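You operate a simulated robot arm through the tools that you are given. There is no shell and no other tool. Be economical: measure what you need, move in short steps, check, and stop when the job is done.

You run a simulated robot arm. Do the job below in one go: nothing can be reset, and whatever is moved stays where it is left.

## Task
Take the travel jar off the wooden tray and wax the middle of it.
Fine: the jar stands on the table; the strips along the grips need none; load the cloth on the wax tin and put it back after.

Only the result counts: the job must be done as asked and must still hold three seconds after the hand-in. Knocking over, shifting, dropping, spilling or breaking anything else fails it. Flat cloth is picked up by pressing the open fingertips on it (5 to 10 N) and closing them slowly along it; thin cloth reads only 2 to 8 mm in the jaws.

## Robot
A 6-joint arm with a two-finger parallel gripper, fixed in place. Base frame: the origin is at the foot of the arm, x ahead of it, y to its left, z up; the work surface is at about z = 0.76. Readings come in m, rad, newtons and seconds.
With the tool pointing down near the work surface it reaches from about 0.24 to 0.64 m from the base axis. Its first joint turns from -1.152 to 1.152 rad. Payload 2.7 kg.
The TCP is the grasp point between the finger pads, 0.023 m short of the fingertips. In the tool frame z runs along the fingers and y along their closing line. Largest opening 0.094 m; finger width 0.038, thickness 0.01; the body of the gripper, 0.054 by 0.096 m, starts 0.039 m behind the TCP.
Orientation is that of the tool frame in the base frame, as a unit quaternion [x, y, z, w]. With the fingers straight down and closing along the base's y, the tool's x points along the base's -x, its y along +y and its z along -z.

## Interface
- The arm moves only by the tool servo_tool. Its argument "increments" is a list of rows, each a list of 3 entries, a list of its own where there are three numbers: the shift along the tool's x, y, z in cm, then the turn, a rotation vector about the tool's x, y, z in rad, then the closure, from 0 (fully open) to 1 (shut). In form: [[[x, y, z], [ax, ay, az], claw], ...]. A call has 1 to 20 rows; each row shifts and turns the commanded pose from where the row before left it, along the tool's axes as they then stand. Each row takes 0.2 s and may step no farther than 0.05 m and 0.15 rad from the row before; otherwise, or with a gripper value out of range, the whole call is refused. A pose out of reach is approached as far as the arm can. The call stops where the force on the tool passes 40 N (or 10 N more than at its start, if that is more) or the arm is blocked; 0.2 s more then pass. Each finger travels about 0.045 m/s and halts on what it meets, pressing with about 41 N; the grip force reading is that of the motor and also rises with nothing between the fingers. The clock runs only during rows and for 0.2 s after the last one: add rows that do not move to give the fingers time. The reply holds the time, the measured pose of the TCP, the force on the tool along the base axes, the opening and the grip force, in the units named above and with some noise.
- Cameras (640 x 400 px; columns grow to the right, rows downward): "scene" is fixed at [0.0808, -0.4628, 1.3741]; the picture's right is [0.52, -0.85, 0.00], its down [-0.70, -0.43, -0.57] and it looks along [0.49, 0.30, -0.82] (base axes); focal length 308 px, centre (320, 200). "wrist" rides on the gripper at [0.087, 0.016, -0.075] in the tool frame; the picture's right is [-0.18, 0.98, 0.00], its down [-0.58, -0.11, -0.81] and it looks along [-0.79, -0.15, 0.59] (tool axes); focal length 243 px, centre (320, 200). There is no depth. A picture from a camera that has moved, and an enlarged one, comes with that camera's place and axes in the base frame and with its lens.
- snapshot(camera): a new picture of that camera. No time passes.
- inspect(camera, box): a new picture of the part [left, top, right, bottom] of that camera's present view, enlarged. No time passes.
- job_done(): hands the job in; it is judged then, once.

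Go step by step. Nothing tells you positions but the pictures and the camera data: compare them with the known pose of the tool, close in by small moves and look again before you grip or let go. The budget is 120 turns and 84 pictures, counting those below and the enlarged ones. Unless the task says otherwise, let go and move clear before handing in, and close with one line.

The tools are called as name(argument=value, ...) on one line, values as JSON. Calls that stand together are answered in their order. servo_tool: Moves the arm, as the interface text tells. Its arguments: {"type":"object","properties":{"increments":{"type":"array"}},"required":["increments"]} The other tools are called the same way: snapshot (camera) takes a picture; inspect (camera, box) takes an enlarged picture of a part of a camera's view; job_done () hands the job in.

At the start:

```text
t: 0.0
position: [0.3291, -0.0313, 1.0335]
ee_rot: [-0.001, 1.0, -0.001, 0.0]
ft_force: [0.1, 0.7, 0.0]
gripper_width: 0.094
finger_force: 0.1
```

scene: 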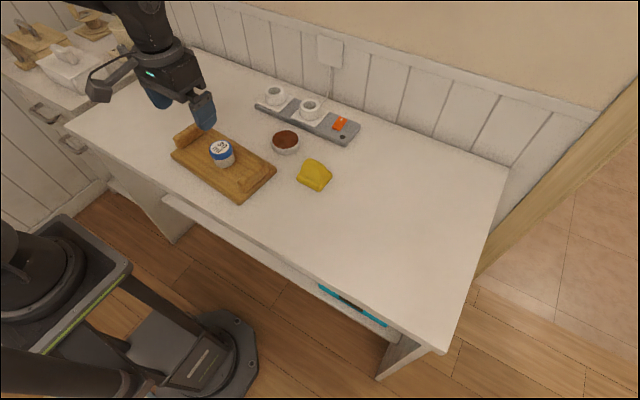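
wrist: 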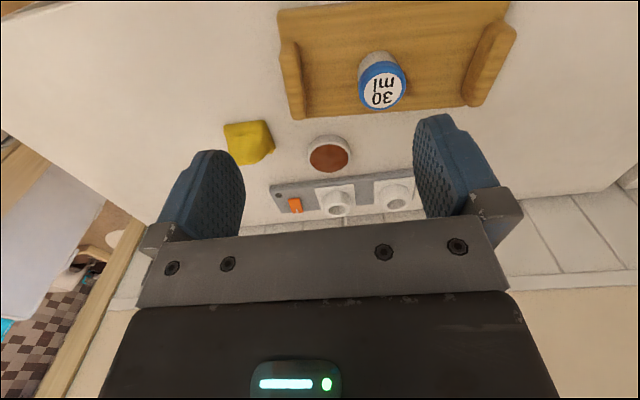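

I see the tray with the blue-lidded jar near (0.40, 0.01), a tin of brown wax near (0.54, -0.07), and a yellow cloth near (0.50, -0.19). A grey rail with two cups stands behind them. I'll look closer at each before moving.

inspect(camera="scene", box=[160, 80, 360, 205])

inspect(camera="wrist", box=[210, 0, 530, 200])

```text
3.20 times, centred on (260, 142) of scene
camera zoom: at [0.0808, -0.4628, 1.3741], right [0.52, -0.85, 0.0], down [-0.7, -0.43, -0.57], along [0.49, 0.3, -0.82], focal length 986 px, centre (512, 384)
```

zoom: 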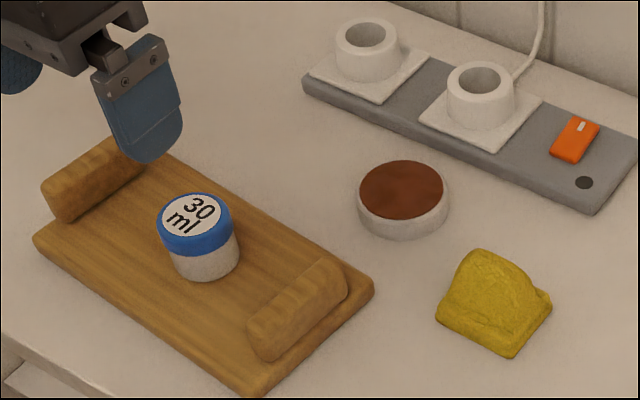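

```text
2.00 times, centred on (370, 100) of wrist
camera zoom: at [0.2417, -0.0162, 1.1089], right [0.18, 0.98, 0.0], down [0.58, -0.11, 0.81], along [0.79, -0.15, -0.59], focal length 485 px, centre (220, 400)
```

zoom: 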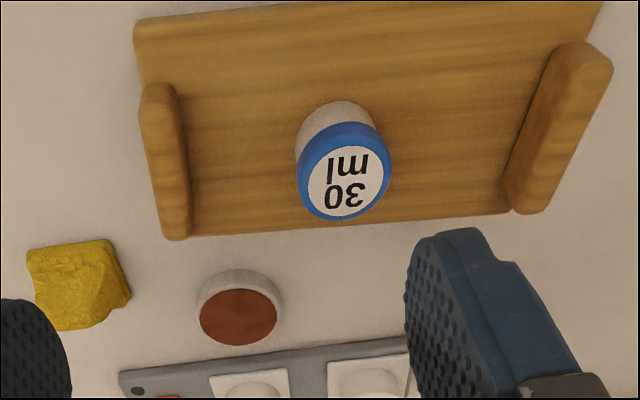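

The jar works out at (0.418, 0.031) with its lid top near z 0.82, and both cameras agree. I'll move above it and check.

servo_tool(increments=[[[-1.78, 1.24, 2.6], [0, 0, 0], 0], [[-1.78, 1.24, 2.6], [0, 0, 0], 0], [[-1.78, 1.24, 2.6], [0, 0, 0], 0], [[-1.78, 1.24, 2.6], [0, 0, 0], 0], [[-1.78, 1.24, 2.6], [0, 0, 0], 0], [[0, 0, 0], [0, 0, 0], 0]])

snapshot(camera="wrist")

snapshot(camera="scene")

```text
t: 1.4
position: [0.4199, 0.0306, 0.9031]
ee_rot: [-0.001, 1.0, 0.001, 0.0]
ft_force: [-0.7, -0.6, -0.5]
gripper_width: 0.0938
finger_force: 0.1
```

```text
79 pictures are left
camera wrist: at [0.3316, 0.0466, 0.9774], right [0.18, 0.98, 0.0], down [0.58, -0.11, 0.81], along [0.79, -0.15, -0.59], focal length 243 px, centre (320, 200)
```

wrist: 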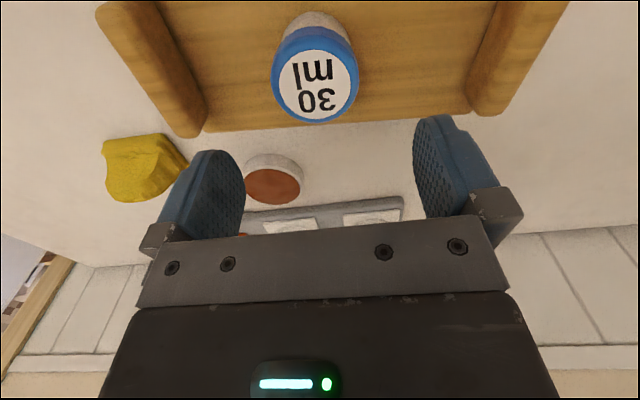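

```text
78 pictures are left
```

scene: 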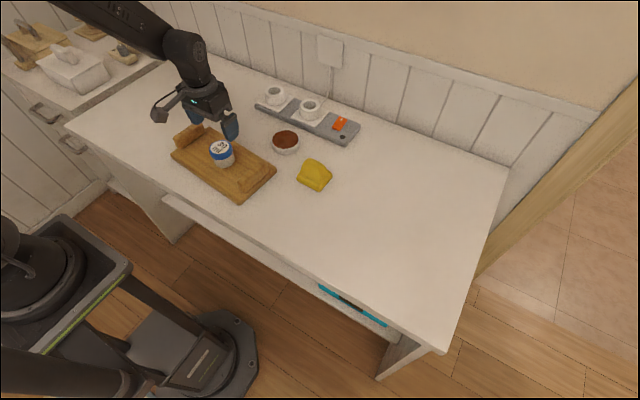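

The jar is under the tool, off by only 3 mm. I'll go down around it, stopping short of the tray, and look before closing.

servo_tool(increments=[[[0.3, -0.15, 2.0], [0, 0, 0], 0], [[0, 0, 2.2], [0, 0, 0], 0], [[0, 0, 2.2], [0, 0, 0], 0], [[0, 0, 1.7], [0, 0, 0], 0], [[0, 0, 1.4], [0, 0, 0], 0], [[0, 0, 0], [0, 0, 0], 0]])

inspect(camera="scene", box=[160, 80, 320, 205])

snapshot(camera="wrist")

```text
t: 2.8
position: [0.4155, 0.0292, 0.8094]
ee_rot: [0.001, 1.0, 0.001, 0.0]
ft_force: [-0.1, 0.3, -0.1]
gripper_width: 0.094
finger_force: 0.0
```

```text
3.20 times, centred on (240, 142) of scene
camera zoom: at [0.0808, -0.4628, 1.3741], right [0.52, -0.85, 0.0], down [-0.7, -0.43, -0.57], along [0.49, 0.3, -0.82], focal length 986 px, centre (576, 384)
```

zoom: 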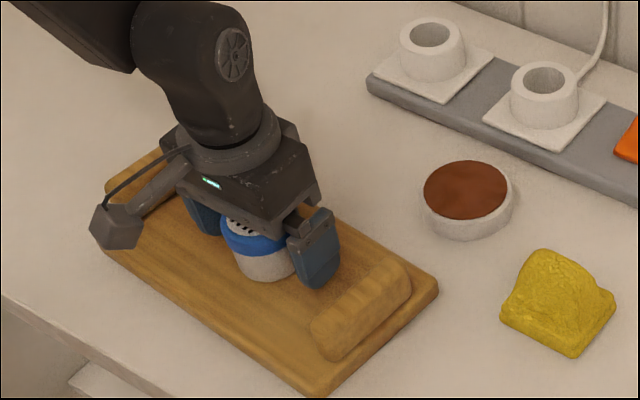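

```text
76 pictures are left
camera wrist: at [0.3268, 0.0454, 0.8844], right [0.18, 0.98, 0.0], down [0.58, -0.11, 0.81], along [0.79, -0.15, -0.59], focal length 243 px, centre (320, 200)
```

wrist: 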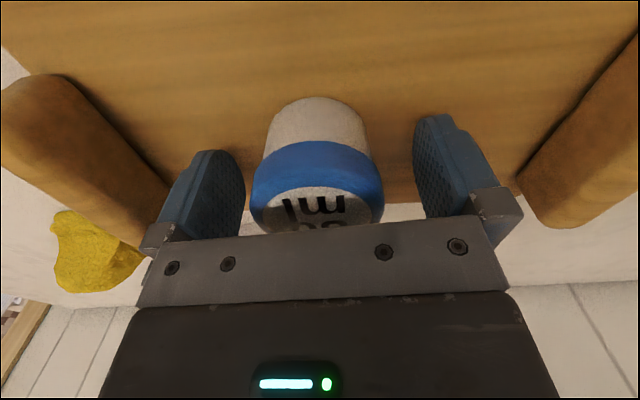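

The fingers straddle the jar evenly. I'll close on it and lift a little.

servo_tool(increments=[[[0, 0, 0.2], [0, 0, 0], 0.3], [[0, 0, 0], [0, 0, 0], 0.5], [[0, 0, 0], [0, 0, 0], 0.6], [[0, 0, 0], [0, 0, 0], 0.6], [[0, 0, 0], [0, 0, 0], 0.6], [[0, 0, -1], [0, 0, 0], 0.6], [[0, 0, -2], [0, 0, 0], 0.6], [[0, 0, -2], [0, 0, 0], 0.6], [[0, 0, 0], [0, 0, 0], 0.6]])

snapshot(camera="wrist")

```text
t: 4.8
position: [0.4158, 0.0281, 0.8571]
ee_rot: [0.0, 1.0, 0.0, 0.0]
ft_force: [1.0, 0.7, -1.0]
gripper_width: 0.0548
finger_force: 41.3
```

```text
75 pictures are left
camera wrist: at [0.328, 0.0431, 0.9316], right [0.18, 0.98, 0.0], down [0.58, -0.11, 0.81], along [0.79, -0.15, -0.59], focal length 243 px, centre (320, 200)
```

wrist: 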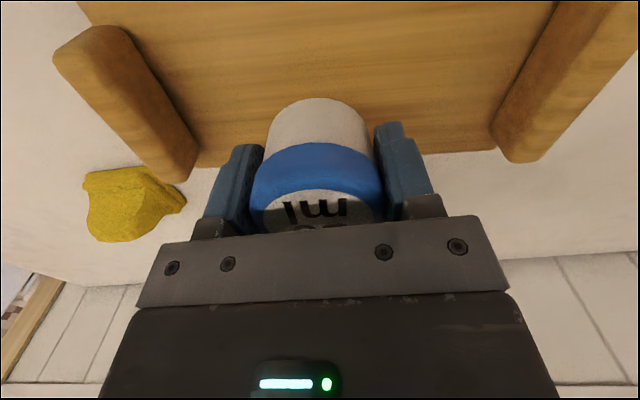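

The jar is held and lifted. I'll raise it clear of the grip blocks and carry it to open table near (0.36, -0.28).

servo_tool(increments=[[[0, 0, -3], [0, 0, 0], 0.6], [[0, 0, -3], [0, 0, 0], 0.6], [[0.7, -3.85, 0], [0, 0, 0], 0.6], [[0.7, -3.85, 0], [0, 0, 0], 0.6], [[0.7, -3.85, 0], [0, 0, 0], 0.6], [[0.7, -3.85, 0], [0, 0, 0], 0.6], [[0.7, -3.85, 0], [0, 0, 0], 0.6], [[0.7, -3.85, 0], [0, 0, 0], 0.6], [[0.7, -3.85, 0], [0, 0, 0], 0.6], [[0.7, -3.85, 0], [0, 0, 0], 0.6], [[0, 0, 0], [0, 0, 0], 0.6], [[0, 0, 3], [0, 0, 0], 0.6], [[0, 0, 3], [0, 0, 0], 0.6], [[0, 0, 2.5], [0, 0, 0], 0.6], [[0, 0, 1.5], [0, 0, 0], 0.6], [[0, 0, 0], [0, 0, 0], 0.6]])

snapshot(camera="scene")

snapshot(camera="wrist")

```text
t: 8.2
position: [0.3619, -0.2794, 0.8156]
ee_rot: [0.0, 1.0, 0.0, 0.0]
ft_force: [0.2, 0.2, -0.6]
gripper_width: 0.0548
finger_force: 41.3
```

```text
74 pictures are left
```

scene: 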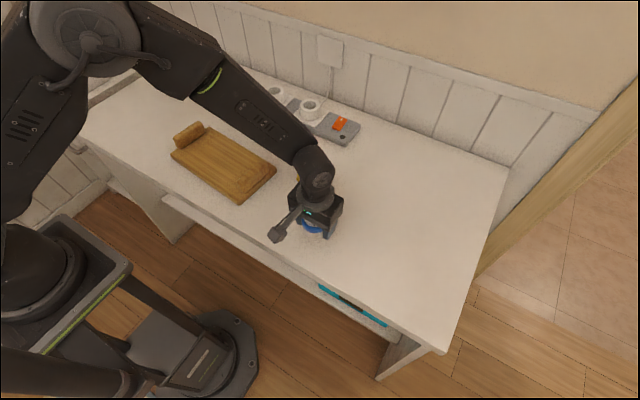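

```text
73 pictures are left
camera wrist: at [0.2733, -0.264, 0.8918], right [0.18, 0.98, 0.0], down [0.58, -0.11, 0.81], along [0.79, -0.15, -0.59], focal length 243 px, centre (320, 200)
```

wrist: 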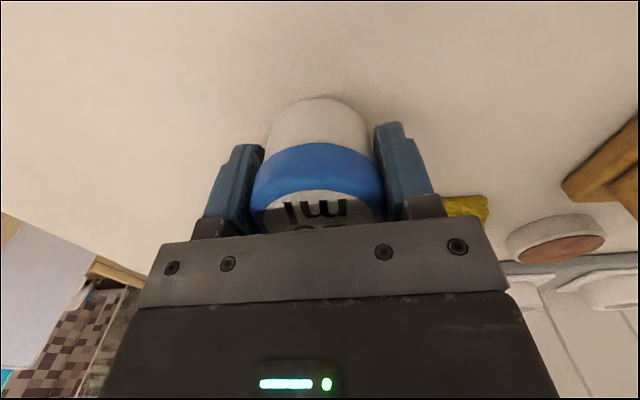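

The spot is clear. I'll lower in small steps until the force reading shows contact.

servo_tool(increments=[[[0, 0, 0.7], [0, 0, 0], 0.6], [[0, 0, 0.5], [0, 0, 0], 0.6], [[0, 0, 0.3], [0, 0, 0], 0.6], [[0, 0, 0.2], [0, 0, 0], 0.6], [[0, 0, 0], [0, 0, 0], 0.6]])

```text
t: 9.4
position: [0.359, -0.2782, 0.8001]
ee_rot: [-0.001, 1.0, 0.001, 0.0]
ft_force: [-0.1, 0.0, -1.2]
gripper_width: 0.0547
finger_force: 40.8
```

No contact yet, so I'll keep lowering in 2 mm steps.

servo_tool(increments=[[[0, 0, 0.2], [0, 0, 0], 0.6], [[0, 0, 0.2], [0, 0, 0], 0.6], [[0, 0, 0.2], [0, 0, 0], 0.6], [[0, 0, 0], [0, 0, 0], 0.6]])

snapshot(camera="wrist")

```text
t: 10.4
position: [0.359, -0.2792, 0.7933]
ee_rot: [0.0, 1.0, 0.0, 0.0]
ft_force: [0.3, 0.1, -0.3]
gripper_width: 0.0547
finger_force: 40.6
```

```text
72 pictures are left
camera wrist: at [0.2713, -0.2639, 0.8689], right [0.18, 0.98, 0.0], down [0.58, -0.11, 0.81], along [0.79, -0.15, -0.59], focal length 243 px, centre (320, 200)
```

wrist: 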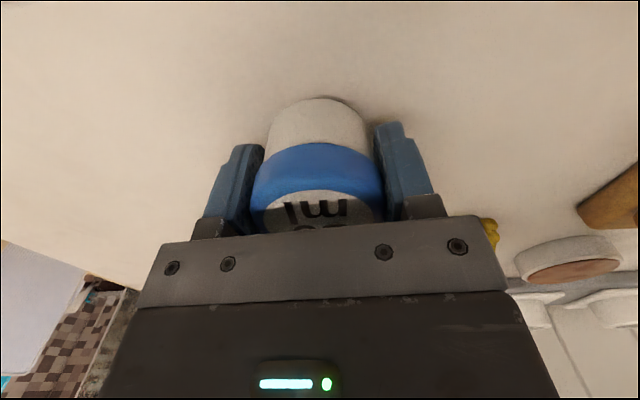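

servo_tool(increments=[[[0, 0, 0.15], [0, 0, 0], 0.6], [[0, 0, 0.15], [0, 0, 0], 0.6], [[0, 0, 0], [0, 0, 0], 0.6]])

```text
t: 11.2
position: [0.3588, -0.2782, 0.7916]
ee_rot: [0.0, 1.0, 0.0, -0.001]
ft_force: [0.8, -0.3, -1.2]
gripper_width: 0.0547
finger_force: 41.4
```

Still nothing on the force reading. I'll carry on in small steps.

servo_tool(increments=[[[0, 0, 0.15], [0, 0, 0], 0.6], [[0, 0, 0.15], [0, 0, 0], 0.6], [[0, 0, 0], [0, 0, 0], 0.6]])

```text
t: 12.0
position: [0.3602, -0.2791, 0.7885]
ee_rot: [0.0, 1.0, 0.0, -0.001]
ft_force: [-0.3, -1.0, -0.8]
gripper_width: 0.0549
finger_force: 41.1
```

servo_tool(increments=[[[0, 0, 0.15], [0, 0, 0], 0.6], [[0, 0, 0.1], [0, 0, 0], 0.6], [[0, 0, 0], [0, 0, 0], 0.6]])

inspect(camera="scene", box=[270, 180, 370, 245])

```text
t: 12.8
position: [0.3596, -0.2797, 0.7872]
ee_rot: [0.001, 1.0, 0.0, 0.001]
ft_force: [-1.0, 2.1, 6.3]
gripper_width: 0.0547
finger_force: 41.3
```

```text
6.15 times, centred on (320, 212) of scene
camera zoom: at [0.0807, -0.4627, 1.3741], right [0.52, -0.85, 0.0], down [-0.7, -0.43, -0.57], along [0.49, 0.3, -0.82], focal length 1895 px, centre (320, 123)
```

zoom: 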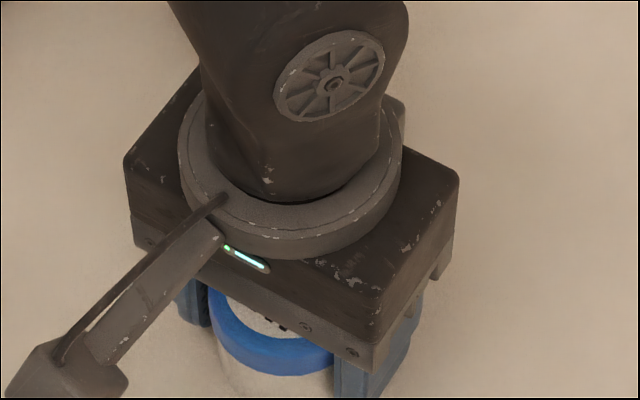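

Contact reads about 6 N, so the jar is standing on the table. I'll release, rise straight up, and move to view the cloth.

servo_tool(increments=[[[0, 0, 0], [0, 0, 0], 0.4], [[0, 0, 0], [0, 0, 0], 0.2], [[0, 0, 0], [0, 0, 0], 0], [[0, 0, 0], [0, 0, 0], 0], [[0, 0, 0], [0, 0, 0], 0], [[0, 0, -2], [0, 0, 0], 0], [[0, 0, -4], [0, 0, 0], 0], [[0, 0, -4], [0, 0, 0], 0], [[0, 0, -4], [0, 0, 0], 0], [[-3.5, 2.2, 0], [0, 0, 0], 0], [[-3.5, 2.2, 0], [0, 0, 0], 0], [[-3.5, 2.2, 0], [0, 0, 0], 0], [[-3.5, 2.2, 0], [0, 0, 0], 0], [[0, 0, 0], [0, 0, 0], 0]])

snapshot(camera="wrist")

snapshot(camera="scene")

```text
t: 15.8
position: [0.499, -0.1911, 0.9247]
ee_rot: [0.0, 1.0, 0.0, 0.0]
ft_force: [0.5, -0.1, -0.1]
gripper_width: 0.0941
finger_force: 0.0
```

```text
70 pictures are left
camera wrist: at [0.4132, -0.1752, 0.9987], right [0.18, 0.98, 0.0], down [0.58, -0.11, 0.81], along [0.79, -0.15, -0.59], focal length 243 px, centre (320, 200)
```

wrist: 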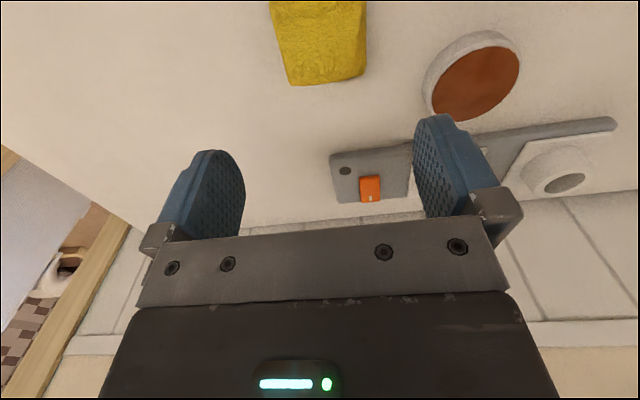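

```text
69 pictures are left
```

scene: 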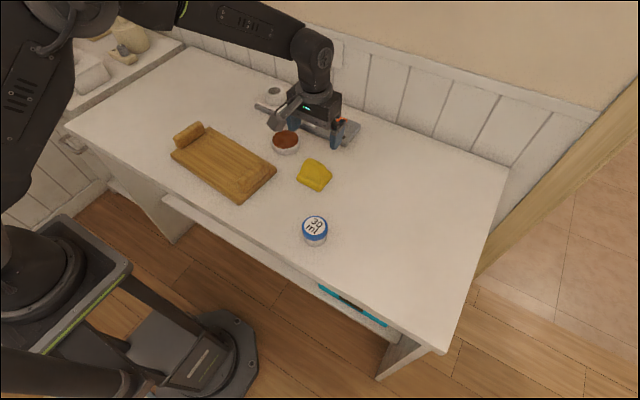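

The jar stands upright on the table. I'll back off 9 cm in x to get the whole cloth in the wrist view.

servo_tool(increments=[[[4.5, 0, 0], [0, 0, 0], 0], [[4.5, 0, 0], [0, 0, 0], 0], [[0, 0, 0], [0, 0, 0], 0]])

inspect(camera="wrist", box=[220, 0, 540, 200])

inspect(camera="scene", box=[265, 120, 365, 200])

```text
t: 16.6
position: [0.4102, -0.194, 0.9229]
ee_rot: [0.0, 1.0, -0.001, 0.0]
ft_force: [-0.2, 0.2, -0.7]
gripper_width: 0.0938
finger_force: 0.1
```

```text
2.00 times, centred on (380, 100) of wrist
camera zoom: at [0.3215, -0.1779, 0.9966], right [0.18, 0.98, 0.0], down [0.58, -0.11, 0.81], along [0.79, -0.15, -0.59], focal length 485 px, centre (200, 400)
```

zoom: 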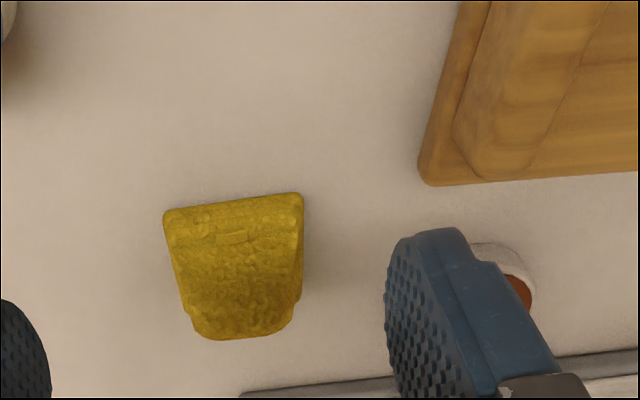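

```text
5.00 times, centred on (315, 160) of scene
camera zoom: at [0.0808, -0.4628, 1.3741], right [0.52, -0.85, 0.0], down [-0.7, -0.43, -0.57], along [0.49, 0.3, -0.82], focal length 1540 px, centre (345, 400)
```

zoom: 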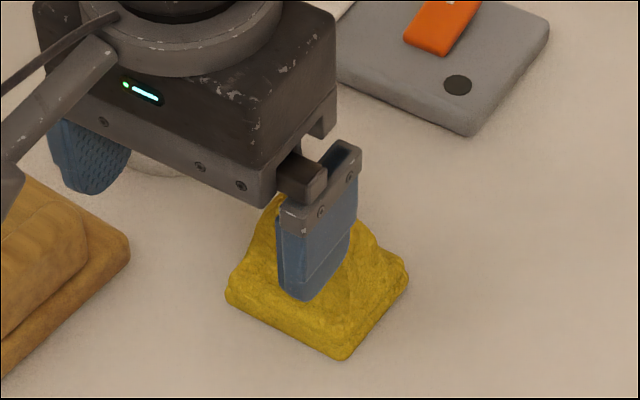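

The cloth is a 7 cm pad (x 0.464–0.53, y -0.224 to -0.153) with a pinched ridge about 4 cm high. The ridge seems to run along y near x 0.515, so I should close along x. I'll turn the wrist 90° and view it end-on.

servo_tool(increments=[[[0, 0, 0], [0, 0, -0.1428], 0], [[0, 0, 0], [0, 0, -0.1428], 0], [[0, 0, 0], [0, 0, -0.1428], 0], [[0, 0, 0], [0, 0, -0.1428], 0], [[0, 0, 0], [0, 0, -0.1428], 0], [[0, 0, 0], [0, 0, -0.1428], 0], [[0, 0, 0], [0, 0, -0.1428], 0], [[0, 0, 0], [0, 0, -0.1428], 0], [[0, 0, 0], [0, 0, -0.1428], 0], [[0, 0, 0], [0, 0, -0.1428], 0], [[0, 0, 0], [0, 0, -0.1428], 0], [[2.5, -3.3, 0], [0, 0, 0], 0], [[2.5, -3.3, 0], [0, 0, 0], 0], [[2.5, -3.3, 0], [0, 0, 0], 0], [[0, 0, 0], [0, 0, 0], 0]])

snapshot(camera="wrist")

```text
t: 19.8
position: [0.5075, -0.2652, 0.9269]
ee_rot: [0.708, -0.707, 0.0, 0.0]
ft_force: [0.0, -0.1, 1.0]
gripper_width: 0.0941
finger_force: 0.1
```

```text
66 pictures are left
camera wrist: at [0.49, -0.3526, 1.0014], right [-0.98, 0.18, 0.0], down [0.11, 0.58, 0.81], along [0.15, 0.79, -0.59], focal length 243 px, centre (320, 200)
```

wrist: 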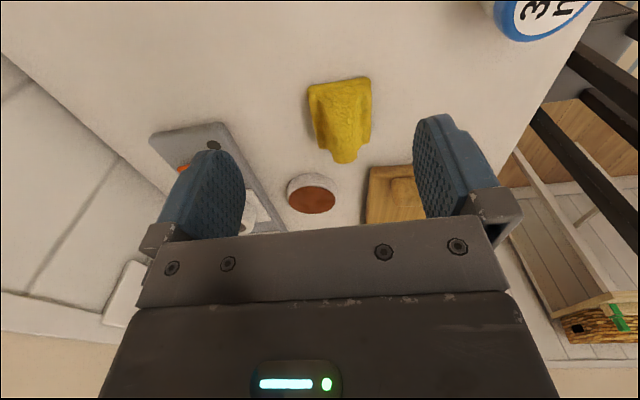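

inspect(camera="wrist", box=[270, 60, 430, 180])

```text
3.33 times, centred on (350, 120) of wrist
camera zoom: at [0.49, -0.3526, 1.0014], right [-0.98, 0.18, 0.0], down [0.11, 0.58, 0.81], along [0.15, 0.79, -0.59], focal length 809 px, centre (220, 467)
```

zoom: 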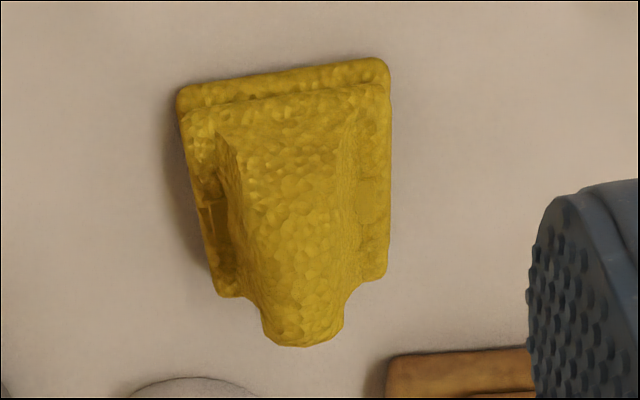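

From this end the hump stands about 2.5 cm thick along y, centred near (0.50, -0.189), with its top near z 0.82. I'll go above it with the fingers open along x.

servo_tool(increments=[[[-3.8, 0.4, 0], [0, 0, 0], 0], [[-3.8, 0.4, 0], [0, 0, 0], 0], [[0, 0, 3], [0, 0, 0], 0], [[0, 0, 3], [0, 0, 0], 0], [[0, 0, 1.5], [0, 0, 0], 0], [[0, 0, 0], [0, 0, 0], 0]])

snapshot(camera="wrist")

inspect(camera="scene", box=[265, 120, 365, 200])

```text
t: 21.2
position: [0.5001, -0.1897, 0.8494]
ee_rot: [-0.707, 0.708, 0.0, 0.0]
ft_force: [-0.5, -0.4, 0.2]
gripper_width: 0.0938
finger_force: 0.0
```

```text
64 pictures are left
camera wrist: at [0.483, -0.2775, 0.9242], right [-0.98, 0.18, 0.0], down [0.11, 0.58, 0.81], along [0.15, 0.79, -0.59], focal length 243 px, centre (320, 200)
```

wrist: 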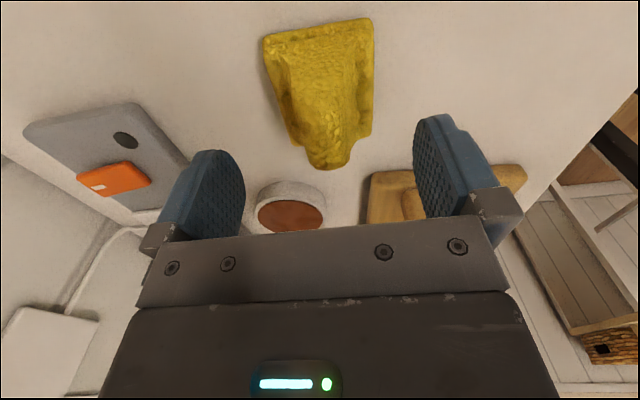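

```text
5.00 times, centred on (315, 160) of scene
camera zoom: at [0.0808, -0.4628, 1.3741], right [0.52, -0.85, 0.0], down [-0.7, -0.43, -0.57], along [0.49, 0.3, -0.82], focal length 1540 px, centre (345, 400)
```

zoom: 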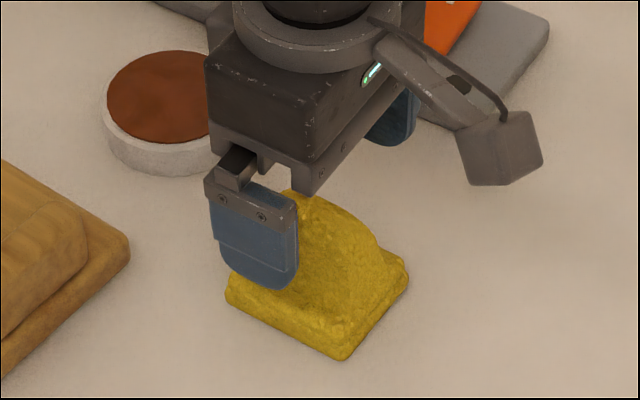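

The fingers straddle the hump, whose peak is nearer y -0.178. I'll shift 5 mm towards it and go down to z ≈ 0.806, keeping the tips above the pad's base, then close slowly.

servo_tool(increments=[[[-0.5, 0.1, 1], [0, 0, 0], 0], [[0, 0, 1.5], [0, 0, 0], 0], [[0, 0, 1], [0, 0, 0], 0], [[0, 0, 0.8], [0, 0, 0], 0], [[0, 0, 0], [0, 0, 0], 0.2], [[0, 0, 0], [0, 0, 0], 0.35], [[0, 0, 0], [0, 0, 0], 0.5], [[0, 0, 0], [0, 0, 0], 0.6], [[0, 0, 0], [0, 0, 0], 0.6]])

snapshot(camera="wrist")

inspect(camera="scene", box=[265, 120, 365, 200])

```text
t: 23.2
position: [0.4995, -0.186, 0.8083]
ee_rot: [-0.707, 0.707, 0.0, -0.001]
ft_force: [0.4, -0.2, -0.3]
gripper_width: 0.0379
finger_force: 0.0
```

```text
62 pictures are left
camera wrist: at [0.4822, -0.2723, 0.8825], right [-0.98, 0.18, 0.0], down [0.11, 0.58, 0.81], along [0.15, 0.79, -0.59], focal length 243 px, centre (320, 200)
```

wrist: 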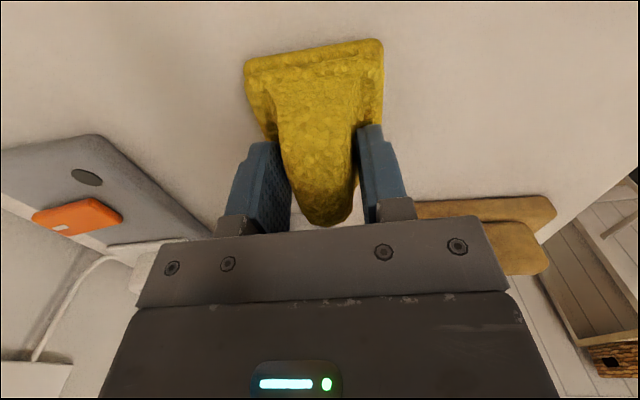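

```text
5.00 times, centred on (315, 160) of scene
camera zoom: at [0.0808, -0.4628, 1.3741], right [0.52, -0.85, 0.0], down [-0.7, -0.43, -0.57], along [0.49, 0.3, -0.82], focal length 1540 px, centre (345, 400)
```

zoom: 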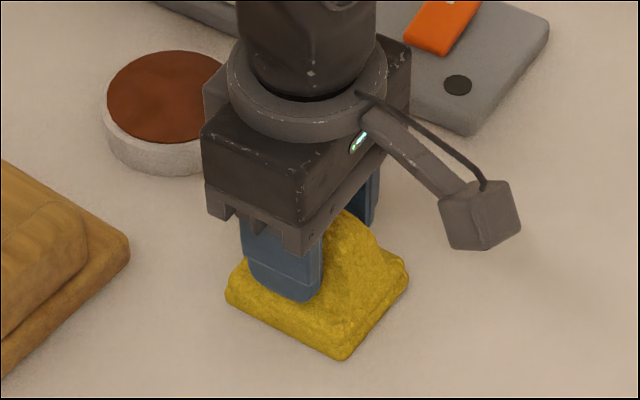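

The fingers sit either side of the hump with no contact yet. I'll keep closing.

servo_tool(increments=[[[0, 0, 0], [0, 0, 0], 0.7], [[0, 0, 0], [0, 0, 0], 0.8], [[0, 0, 0], [0, 0, 0], 0.9], [[0, 0, 0], [0, 0, 0], 0.95], [[0, 0, 0], [0, 0, 0], 0.95], [[0, 0, 0], [0, 0, 0], 0.95]])

snapshot(camera="wrist")

```text
t: 24.6
position: [0.4999, -0.184, 0.8074]
ee_rot: [-0.707, 0.708, -0.001, 0.0]
ft_force: [-0.2, 0.2, 1.4]
gripper_width: 0.0252
finger_force: 41.1
```

```text
60 pictures are left
camera wrist: at [0.4822, -0.2723, 0.8826], right [-0.98, 0.18, 0.0], down [0.11, 0.58, 0.81], along [0.15, 0.79, -0.59], focal length 243 px, centre (320, 200)
```

wrist: 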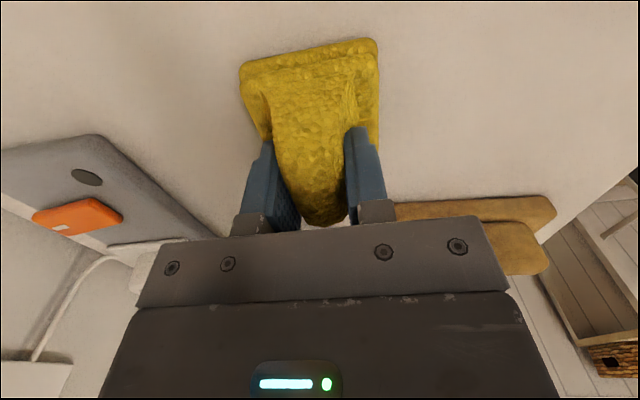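

The hump is held at 25 mm with 41 N. I'll note the put-back pose as (0.4997, -0.185, 0.8078), then lift and check.

servo_tool(increments=[[[0, 0, -1.5], [0, 0, 0], 0.95], [[0, 0, -3], [0, 0, 0], 0.95], [[0, 0, -3], [0, 0, 0], 0.95], [[0, 0, 0], [0, 0, 0], 0.95]])

snapshot(camera="wrist")

inspect(camera="scene", box=[160, 80, 360, 205])

```text
t: 25.6
position: [0.4995, -0.1857, 0.8814]
ee_rot: [0.708, -0.707, 0.0, -0.001]
ft_force: [0.0, -0.7, -1.2]
gripper_width: 0.0254
finger_force: 41.4
```

```text
59 pictures are left
camera wrist: at [0.4825, -0.2723, 0.9565], right [-0.98, 0.18, 0.0], down [0.11, 0.58, 0.81], along [0.15, 0.79, -0.59], focal length 243 px, centre (320, 200)
```

wrist: 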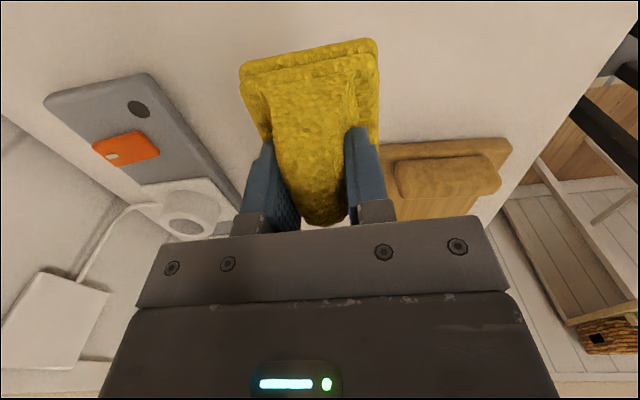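

```text
3.20 times, centred on (260, 142) of scene
camera zoom: at [0.0808, -0.4628, 1.3741], right [0.52, -0.85, 0.0], down [-0.7, -0.43, -0.57], along [0.49, 0.3, -0.82], focal length 986 px, centre (512, 384)
```

zoom: 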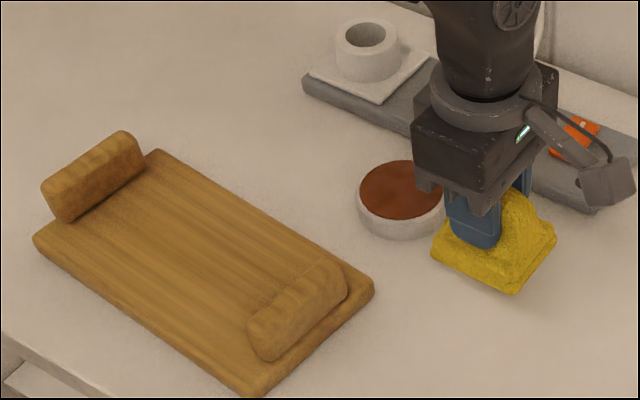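

The cloth hangs level, its base about 4.8 cm below the TCP. I'll carry it over the wax tin near (0.558, -0.059) and check alignment.

servo_tool(increments=[[[-3.2, -1.5, 0], [0, 0, 0], 0.95], [[-3.2, -1.5, 0], [0, 0, 0], 0.95], [[-3.2, -1.5, 0], [0, 0, 0], 0.95], [[-3.1, -1.5, 0], [0, 0, 0], 0.95], [[0, 0, 0], [0, 0, 0], 0.95]])

snapshot(camera="wrist")

inspect(camera="scene", box=[230, 80, 350, 180])

```text
t: 26.8
position: [0.5591, -0.0576, 0.8814]
ee_rot: [0.707, -0.707, 0.0, 0.0]
ft_force: [0.5, -0.2, -1.1]
gripper_width: 0.0256
finger_force: 40.7
```

```text
57 pictures are left
camera wrist: at [0.5407, -0.1447, 0.9562], right [-0.98, 0.18, 0.0], down [0.11, 0.58, 0.81], along [0.15, 0.79, -0.59], focal length 243 px, centre (320, 200)
```

wrist: 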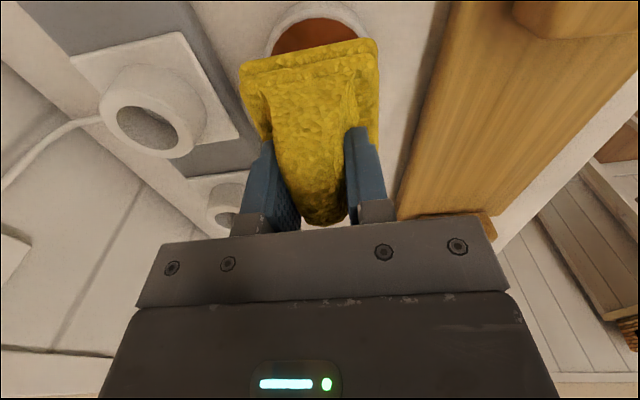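

```text
4.00 times, centred on (290, 130) of scene
camera zoom: at [0.0809, -0.4628, 1.3741], right [0.52, -0.85, 0.0], down [-0.7, -0.43, -0.57], along [0.49, 0.3, -0.82], focal length 1232 px, centre (440, 480)
```

zoom: 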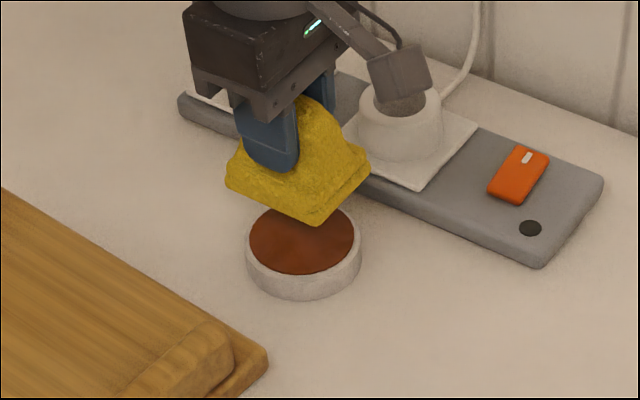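

The tin centre refines to about (0.554, -0.062). I'll nudge 3 mm each way and lower in small steps until the pad presses on the wax.

servo_tool(increments=[[[0.3, 0.25, 2], [0, 0, 0], 0.95], [[0, 0, 1.5], [0, 0, 0], 0.95], [[0, 0, 0.4], [0, 0, 0], 0.95], [[0, 0, 0.3], [0, 0, 0], 0.95], [[0, 0, 0], [0, 0, 0], 0.95]])

```text
t: 28.0
position: [0.5563, -0.0607, 0.8408]
ee_rot: [0.708, -0.707, -0.001, 0.0]
ft_force: [0.5, 0.1, 0.2]
gripper_width: 0.0252
finger_force: 40.9
```

servo_tool(increments=[[[0, 0, 0.2], [0, 0, 0], 0.95], [[0, 0, 0.2], [0, 0, 0], 0.95], [[0, 0, 0.15], [0, 0, 0], 0.95], [[0, 0, 0], [0, 0, 0], 0.95]])

inspect(camera="scene", box=[230, 80, 350, 180])

```text
t: 29.0
position: [0.5588, -0.0611, 0.8346]
ee_rot: [0.707, -0.707, 0.0, 0.0]
ft_force: [-0.2, 0.1, -0.1]
gripper_width: 0.0253
finger_force: 41.0
```

```text
4.00 times, centred on (290, 130) of scene
camera zoom: at [0.0808, -0.4628, 1.3741], right [0.52, -0.85, 0.0], down [-0.7, -0.43, -0.57], along [0.49, 0.3, -0.82], focal length 1232 px, centre (440, 480)
```

zoom: 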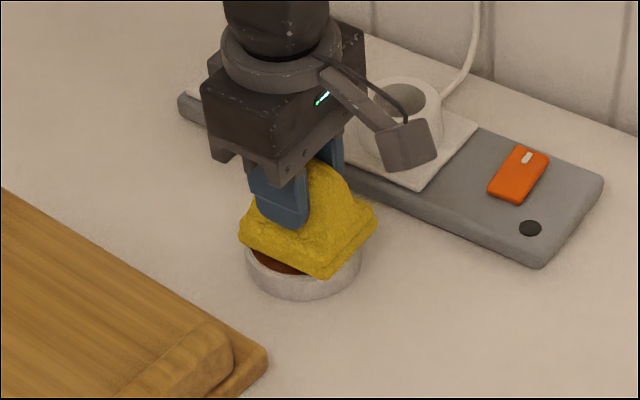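

Not touching yet, so I'll continue down gently.

servo_tool(increments=[[[0, 0, 0.2], [0, 0, 0], 0.95], [[0, 0, 0.2], [0, 0, 0], 0.95], [[0, 0, 0], [0, 0, 0], 0.95]])

```text
t: 29.8
position: [0.5589, -0.06, 0.831]
ee_rot: [0.708, -0.707, 0.0, -0.001]
ft_force: [-1.1, 0.3, -0.7]
gripper_width: 0.0255
finger_force: 41.0
```

servo_tool(increments=[[[0, 0.2, 0.2], [0, 0, 0], 0.95], [[0, 0, 0.2], [0, 0, 0], 0.95], [[0, 0, 0], [0, 0, 0], 0.95]])

```text
t: 30.6
position: [0.5564, -0.0617, 0.8294]
ee_rot: [0.707, -0.707, 0.002, -0.002]
ft_force: [-2.4, 3.9, 25.8]
gripper_width: 0.0254
finger_force: 40.9
```

Contact reads 26 N. I'll ease off 1 mm and dwell a moment.

servo_tool(increments=[[[0, 0, -0.1], [0, 0, 0], 0.95], [[0, 0, 0], [0, 0, 0], 0.95], [[0, 0, 0], [0, 0, 0], 0.95]])

inspect(camera="scene", box=[230, 80, 350, 180])

```text
t: 31.4
position: [0.5566, -0.0613, 0.829]
ee_rot: [0.707, -0.707, 0.002, -0.002]
ft_force: [4.7, 2.9, 22.3]
gripper_width: 0.0253
finger_force: 40.6
```

```text
4.00 times, centred on (290, 130) of scene
camera zoom: at [0.0805, -0.4627, 1.3741], right [0.52, -0.85, 0.0], down [-0.7, -0.43, -0.57], along [0.49, 0.3, -0.82], focal length 1232 px, centre (440, 480)
```

zoom: 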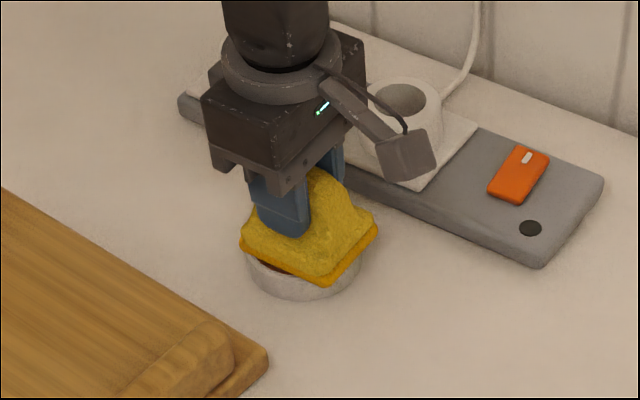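

The lower rim of the cloth turned orange, so it's loaded with wax. I'll lift straight up and study the tray.

servo_tool(increments=[[[0, 0, -0.5], [0, 0, 0], 0.95], [[0, 0, -2], [0, 0, 0], 0.95], [[0, 0, -3], [0, 0, 0], 0.95], [[0, 0, -3], [0, 0, 0], 0.95], [[0, 0, 0], [0, 0, 0], 0.95]])

inspect(camera="scene", box=[165, 115, 285, 205])

inspect(camera="scene", box=[230, 80, 350, 180])

```text
t: 32.6
position: [0.5539, -0.0607, 0.913]
ee_rot: [0.708, -0.707, 0.0, 0.0]
ft_force: [0.2, 0.0, -0.5]
gripper_width: 0.0253
finger_force: 41.0
```

```text
4.44 times, centred on (225, 160) of scene
camera zoom: at [0.0808, -0.4628, 1.3741], right [0.52, -0.85, 0.0], down [-0.7, -0.43, -0.57], along [0.49, 0.3, -0.82], focal length 1369 px, centre (742, 378)
```

zoom: 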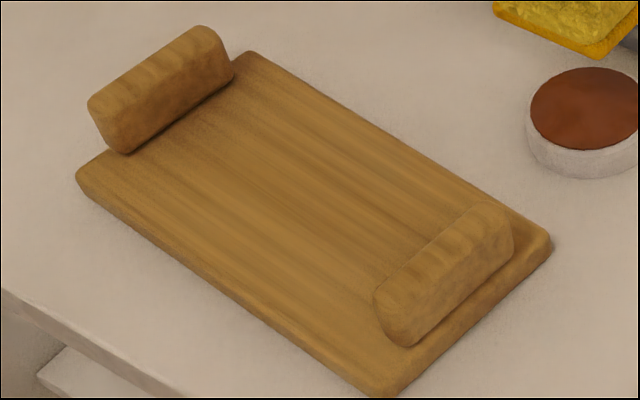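

```text
4.00 times, centred on (290, 130) of scene
camera zoom: at [0.0808, -0.4628, 1.3741], right [0.52, -0.85, 0.0], down [-0.7, -0.43, -0.57], along [0.49, 0.3, -0.82], focal length 1232 px, centre (440, 480)
```

zoom: 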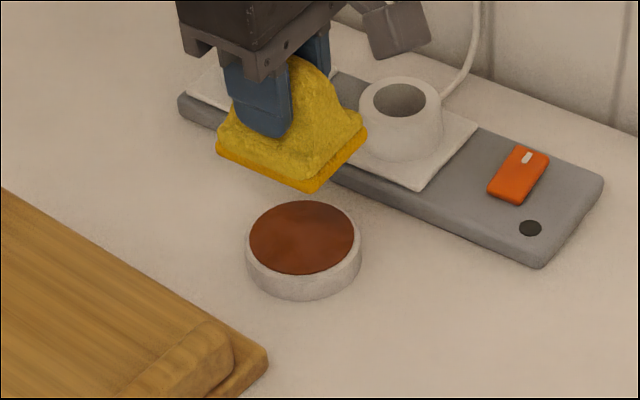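

The loaded cloth edge is visible and the tin hasn't moved. I put the tray centre at about (0.412, 0.037), its long axis turned 6° from y, its top near z 0.78 and the grips' inner faces at ±0.11 m along it. I'll align the tool with the tray and go over its far, right-hand part.

servo_tool(increments=[[[0, 0, 0], [0, 0, 0.106], 0.95], [[-1.08, 3.95, 0], [0, 0, 0], 0.95], [[-1.08, 3.95, 0], [0, 0, 0], 0.95], [[-1.07, 3.94, 0], [0, 0, 0], 0.95], [[0, 0, 3], [0, 0, 0], 0.95], [[0, 0, 3], [0, 0, 0], 0.95], [[0, 0, 0], [0, 0, 0], 0.95]])

inspect(camera="scene", box=[165, 95, 325, 205])

snapshot(camera="wrist")

```text
t: 34.2
position: [0.4408, -0.016, 0.8545]
ee_rot: [-0.668, 0.744, 0.0, 0.0]
ft_force: [-0.3, 0.5, -0.5]
gripper_width: 0.0256
finger_force: 40.8
```

```text
3.64 times, centred on (245, 150) of scene
camera zoom: at [0.0808, -0.4628, 1.3741], right [0.52, -0.85, 0.0], down [-0.7, -0.43, -0.57], along [0.49, 0.3, -0.82], focal length 1120 px, centre (593, 382)
```

zoom: 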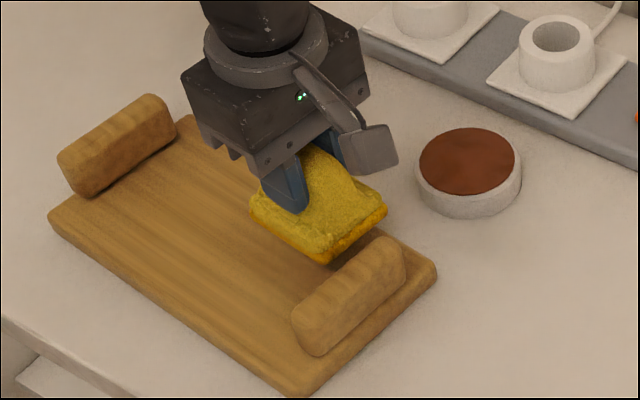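

```text
50 pictures are left
camera wrist: at [0.4143, -0.1013, 0.929], right [-0.96, 0.29, 0.0], down [0.17, 0.57, 0.81], along [0.23, 0.77, -0.59], focal length 243 px, centre (320, 200)
```

wrist: 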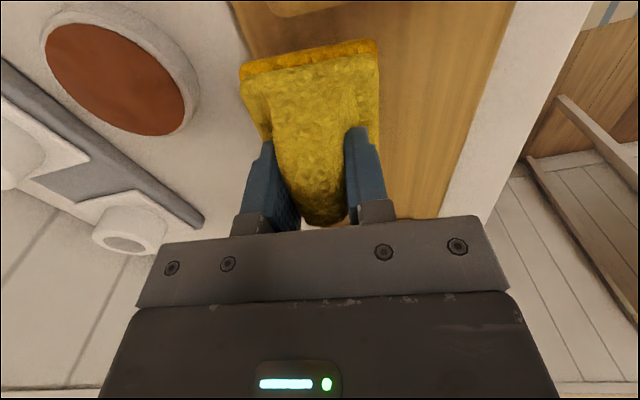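

The pad sits between the grips with about 2 cm to the right one. I'll lower to contact in small steps.

servo_tool(increments=[[[0, 0, 1], [0, 0, 0], 0.95], [[0, 0, 1], [0, 0, 0], 0.95], [[0, 0, 0.2], [0, 0, 0], 0.95], [[0, 0, 0.1], [0, 0, 0], 0.95], [[0, 0, 0], [0, 0, 0], 0.95]])

```text
t: 35.4
position: [0.4423, -0.0155, 0.8308]
ee_rot: [-0.669, 0.743, 0.0, 0.001]
ft_force: [0.3, -0.7, -1.4]
gripper_width: 0.0251
finger_force: 41.0
```

servo_tool(increments=[[[0, 0, 0.15], [0, 0, 0], 0.95], [[0, 0, 0.1], [0, 0, 0], 0.95], [[0, 0, 0], [0, 0, 0], 0.95]])

```text
t: 36.2
position: [0.4433, -0.0163, 0.8297]
ee_rot: [-0.668, 0.744, -0.001, 0.001]
ft_force: [-10.5, -0.1, 34.1]
gripper_width: 0.0254
finger_force: 40.7
```

That is 34 N, which is too much. I'll back off 1.5 mm.

servo_tool(increments=[[[0, 0, -0.1], [0, 0, 0], 0.95], [[0, 0, -0.05], [0, 0, 0], 0.95], [[0, 0, 0], [0, 0, 0], 0.95]])

```text
t: 37.0
position: [0.4411, -0.0165, 0.8298]
ee_rot: [-0.668, 0.744, -0.001, 0.0]
ft_force: [5.0, 0.6, 8.0]
gripper_width: 0.0253
finger_force: 41.5
```

8 N is good. I'll make a first short stroke along the tray and check the force and the mark.

servo_tool(increments=[[[-0.8, 0, 0], [0, 0, 0], 0.95], [[-0.8, 0, 0], [0, 0, 0], 0.95], [[-0.8, 0, 0], [0, 0, 0], 0.95], [[-0.8, 0, 0], [0, 0, 0], 0.95], [[-0.8, 0, 0], [0, 0, 0], 0.95]])

inspect(camera="scene", box=[165, 95, 325, 205])

snapshot(camera="wrist")

```text
t: 38.2
position: [0.4443, 0.0214, 0.829]
ee_rot: [-0.669, 0.743, -0.001, 0.0]
ft_force: [-0.6, -0.7, 1.3]
gripper_width: 0.0253
finger_force: 40.9
```

```text
3.64 times, centred on (245, 150) of scene
camera zoom: at [0.0808, -0.4628, 1.3741], right [0.52, -0.85, 0.0], down [-0.7, -0.43, -0.57], along [0.49, 0.3, -0.82], focal length 1120 px, centre (593, 382)
```

zoom: 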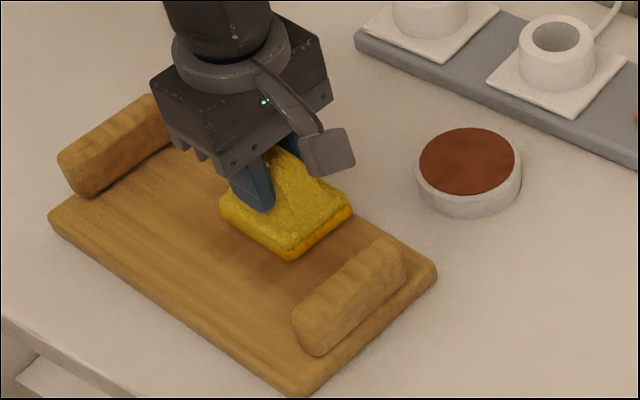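

```text
48 pictures are left
camera wrist: at [0.4184, -0.0618, 0.9044], right [-0.96, 0.29, 0.0], down [0.17, 0.57, 0.81], along [0.23, 0.77, -0.59], focal length 243 px, centre (320, 200)
```

wrist: 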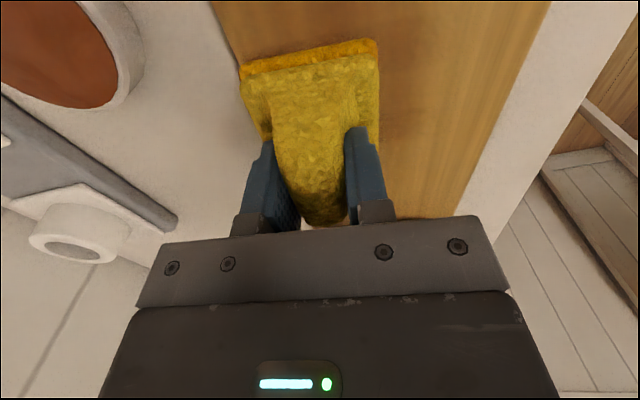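

The pad slid without moving the tray, but the force fell to 1 N. I'll press 0.7 mm deeper, continue to the left end and return.

servo_tool(increments=[[[0, 0, 0.07], [0, 0, 0], 0.95], [[-0.8, 0, 0], [0, 0, 0], 0.95], [[-0.8, 0, 0], [0, 0, 0], 0.95], [[-0.8, 0, 0], [0, 0, 0], 0.95]])

```text
t: 39.2
position: [0.4482, 0.0451, 0.8303]
ee_rot: [-0.669, 0.744, -0.001, 0.0]
ft_force: [-0.1, -7.5, 15.9]
gripper_width: 0.0252
finger_force: 41.0
```

servo_tool(increments=[[[-0.8, 0, -0.03], [0, 0, 0], 0.95], [[-0.8, 0, 0], [0, 0, 0], 0.95], [[-0.8, 0, 0], [0, 0, 0], 0.95], [[-0.8, 0, 0], [0, 0, 0], 0.95], [[-0.6, 0, 0], [0, 0, 0], 0.95]])

inspect(camera="scene", box=[165, 95, 325, 205])

```text
t: 40.4
position: [0.4519, 0.085, 0.8292]
ee_rot: [-0.669, 0.743, 0.0, 0.0]
ft_force: [-1.0, -5.9, 12.6]
gripper_width: 0.0255
finger_force: 41.3
```

```text
3.64 times, centred on (245, 150) of scene
camera zoom: at [0.0806, -0.463, 1.374], right [0.52, -0.85, 0.0], down [-0.7, -0.43, -0.57], along [0.49, 0.3, -0.82], focal length 1120 px, centre (593, 382)
```

zoom: 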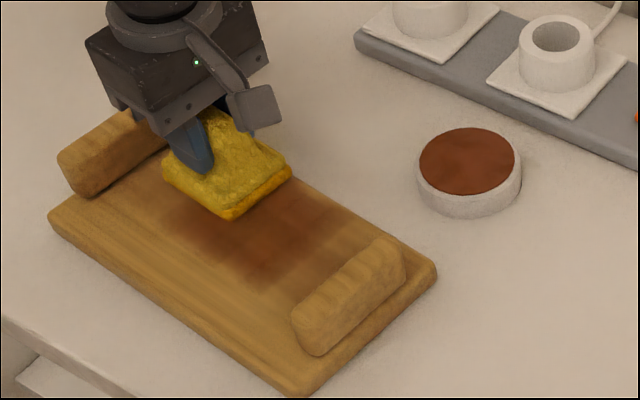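

A clear brown wax band appears and the tray hasn't moved. I'll step 3 cm toward me and stroke back along the centre.

servo_tool(increments=[[[0, 1, 0], [0, 0, 0], 0.95], [[0, 1, 0], [0, 0, 0], 0.95], [[0, 1, 0], [0, 0, 0], 0.95], [[0.8, 0, 0], [0, 0, 0], 0.95], [[0.8, 0, 0], [0, 0, 0], 0.95], [[0.8, 0, 0], [0, 0, 0], 0.95]])

```text
t: 41.8
position: [0.4194, 0.0637, 0.8304]
ee_rot: [-0.669, 0.743, -0.001, 0.001]
ft_force: [2.3, 11.1, 20.2]
gripper_width: 0.0255
finger_force: 40.6
```

servo_tool(increments=[[[0.8, 0, -0.05], [0, 0, 0], 0.95], [[0.8, 0, 0], [0, 0, 0], 0.95], [[0.8, 0, 0], [0, 0, 0], 0.95], [[0.8, 0, 0], [0, 0, 0], 0.95], [[0.8, 0, 0], [0, 0, 0], 0.95]])

```text
t: 43.0
position: [0.4167, 0.0259, 0.8305]
ee_rot: [-0.668, 0.744, 0.0, 0.001]
ft_force: [0.0, 11.1, 23.1]
gripper_width: 0.0252
finger_force: 41.5
```

The force is creeping up, so I'll ease off a little and finish the lane.

servo_tool(increments=[[[0.8, 0, -0.07], [0, 0, 0], 0.95], [[0.8, 0, 0], [0, 0, 0], 0.95], [[0.8, 0, 0], [0, 0, 0], 0.95], [[0.8, 0, 0], [0, 0, 0], 0.95], [[0.6, 0, 0], [0, 0, 0], 0.95]])

inspect(camera="scene", box=[165, 95, 325, 205])

```text
t: 44.2
position: [0.4094, -0.0132, 0.8299]
ee_rot: [-0.668, 0.744, 0.001, -0.001]
ft_force: [1.9, 9.7, 18.7]
gripper_width: 0.0252
finger_force: 41.2
```

```text
3.64 times, centred on (245, 150) of scene
camera zoom: at [0.0806, -0.4626, 1.3742], right [0.52, -0.85, 0.0], down [-0.7, -0.43, -0.57], along [0.49, 0.3, -0.82], focal length 1120 px, centre (593, 382)
```

zoom: 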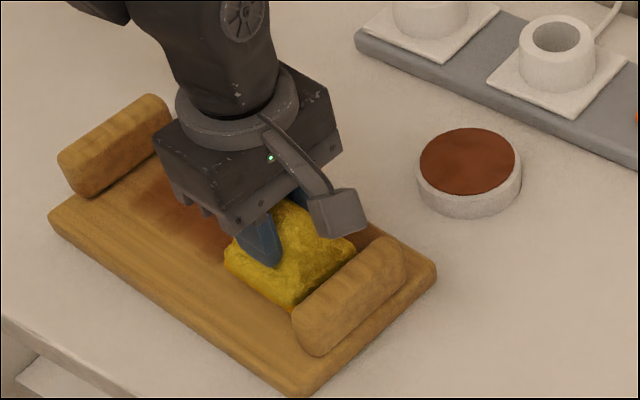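

The tray hasn't moved. Next I'll shift to the near lane and stroke left along it.

servo_tool(increments=[[[0, 1, -0.03], [0, 0, 0], 0.95], [[0, 1, 0], [0, 0, 0], 0.95], [[0, 1, 0], [0, 0, 0], 0.95], [[-0.8, 0, 0], [0, 0, 0], 0.95], [[-0.8, 0, 0], [0, 0, 0], 0.95], [[-0.8, 0, 0], [0, 0, 0], 0.95]])

```text
t: 45.6
position: [0.3835, 0.0133, 0.8297]
ee_rot: [-0.669, 0.744, 0.001, 0.0]
ft_force: [-0.3, -0.4, -0.2]
gripper_width: 0.0254
finger_force: 41.4
```

Contact was lost. I'll press 1 mm and carry on.

servo_tool(increments=[[[0, 0, 0.1], [0, 0, 0], 0.95], [[0.8, 0, 0], [0, 0, 0], 0.95], [[0.8, 0, 0], [0, 0, 0], 0.95], [[0.8, 0, 0], [0, 0, 0], 0.95]])

```text
t: 46.6
position: [0.3816, -0.0106, 0.83]
ee_rot: [-0.669, 0.744, 0.0, 0.0]
ft_force: [0.2, -0.8, -0.9]
gripper_width: 0.0253
finger_force: 41.2
```

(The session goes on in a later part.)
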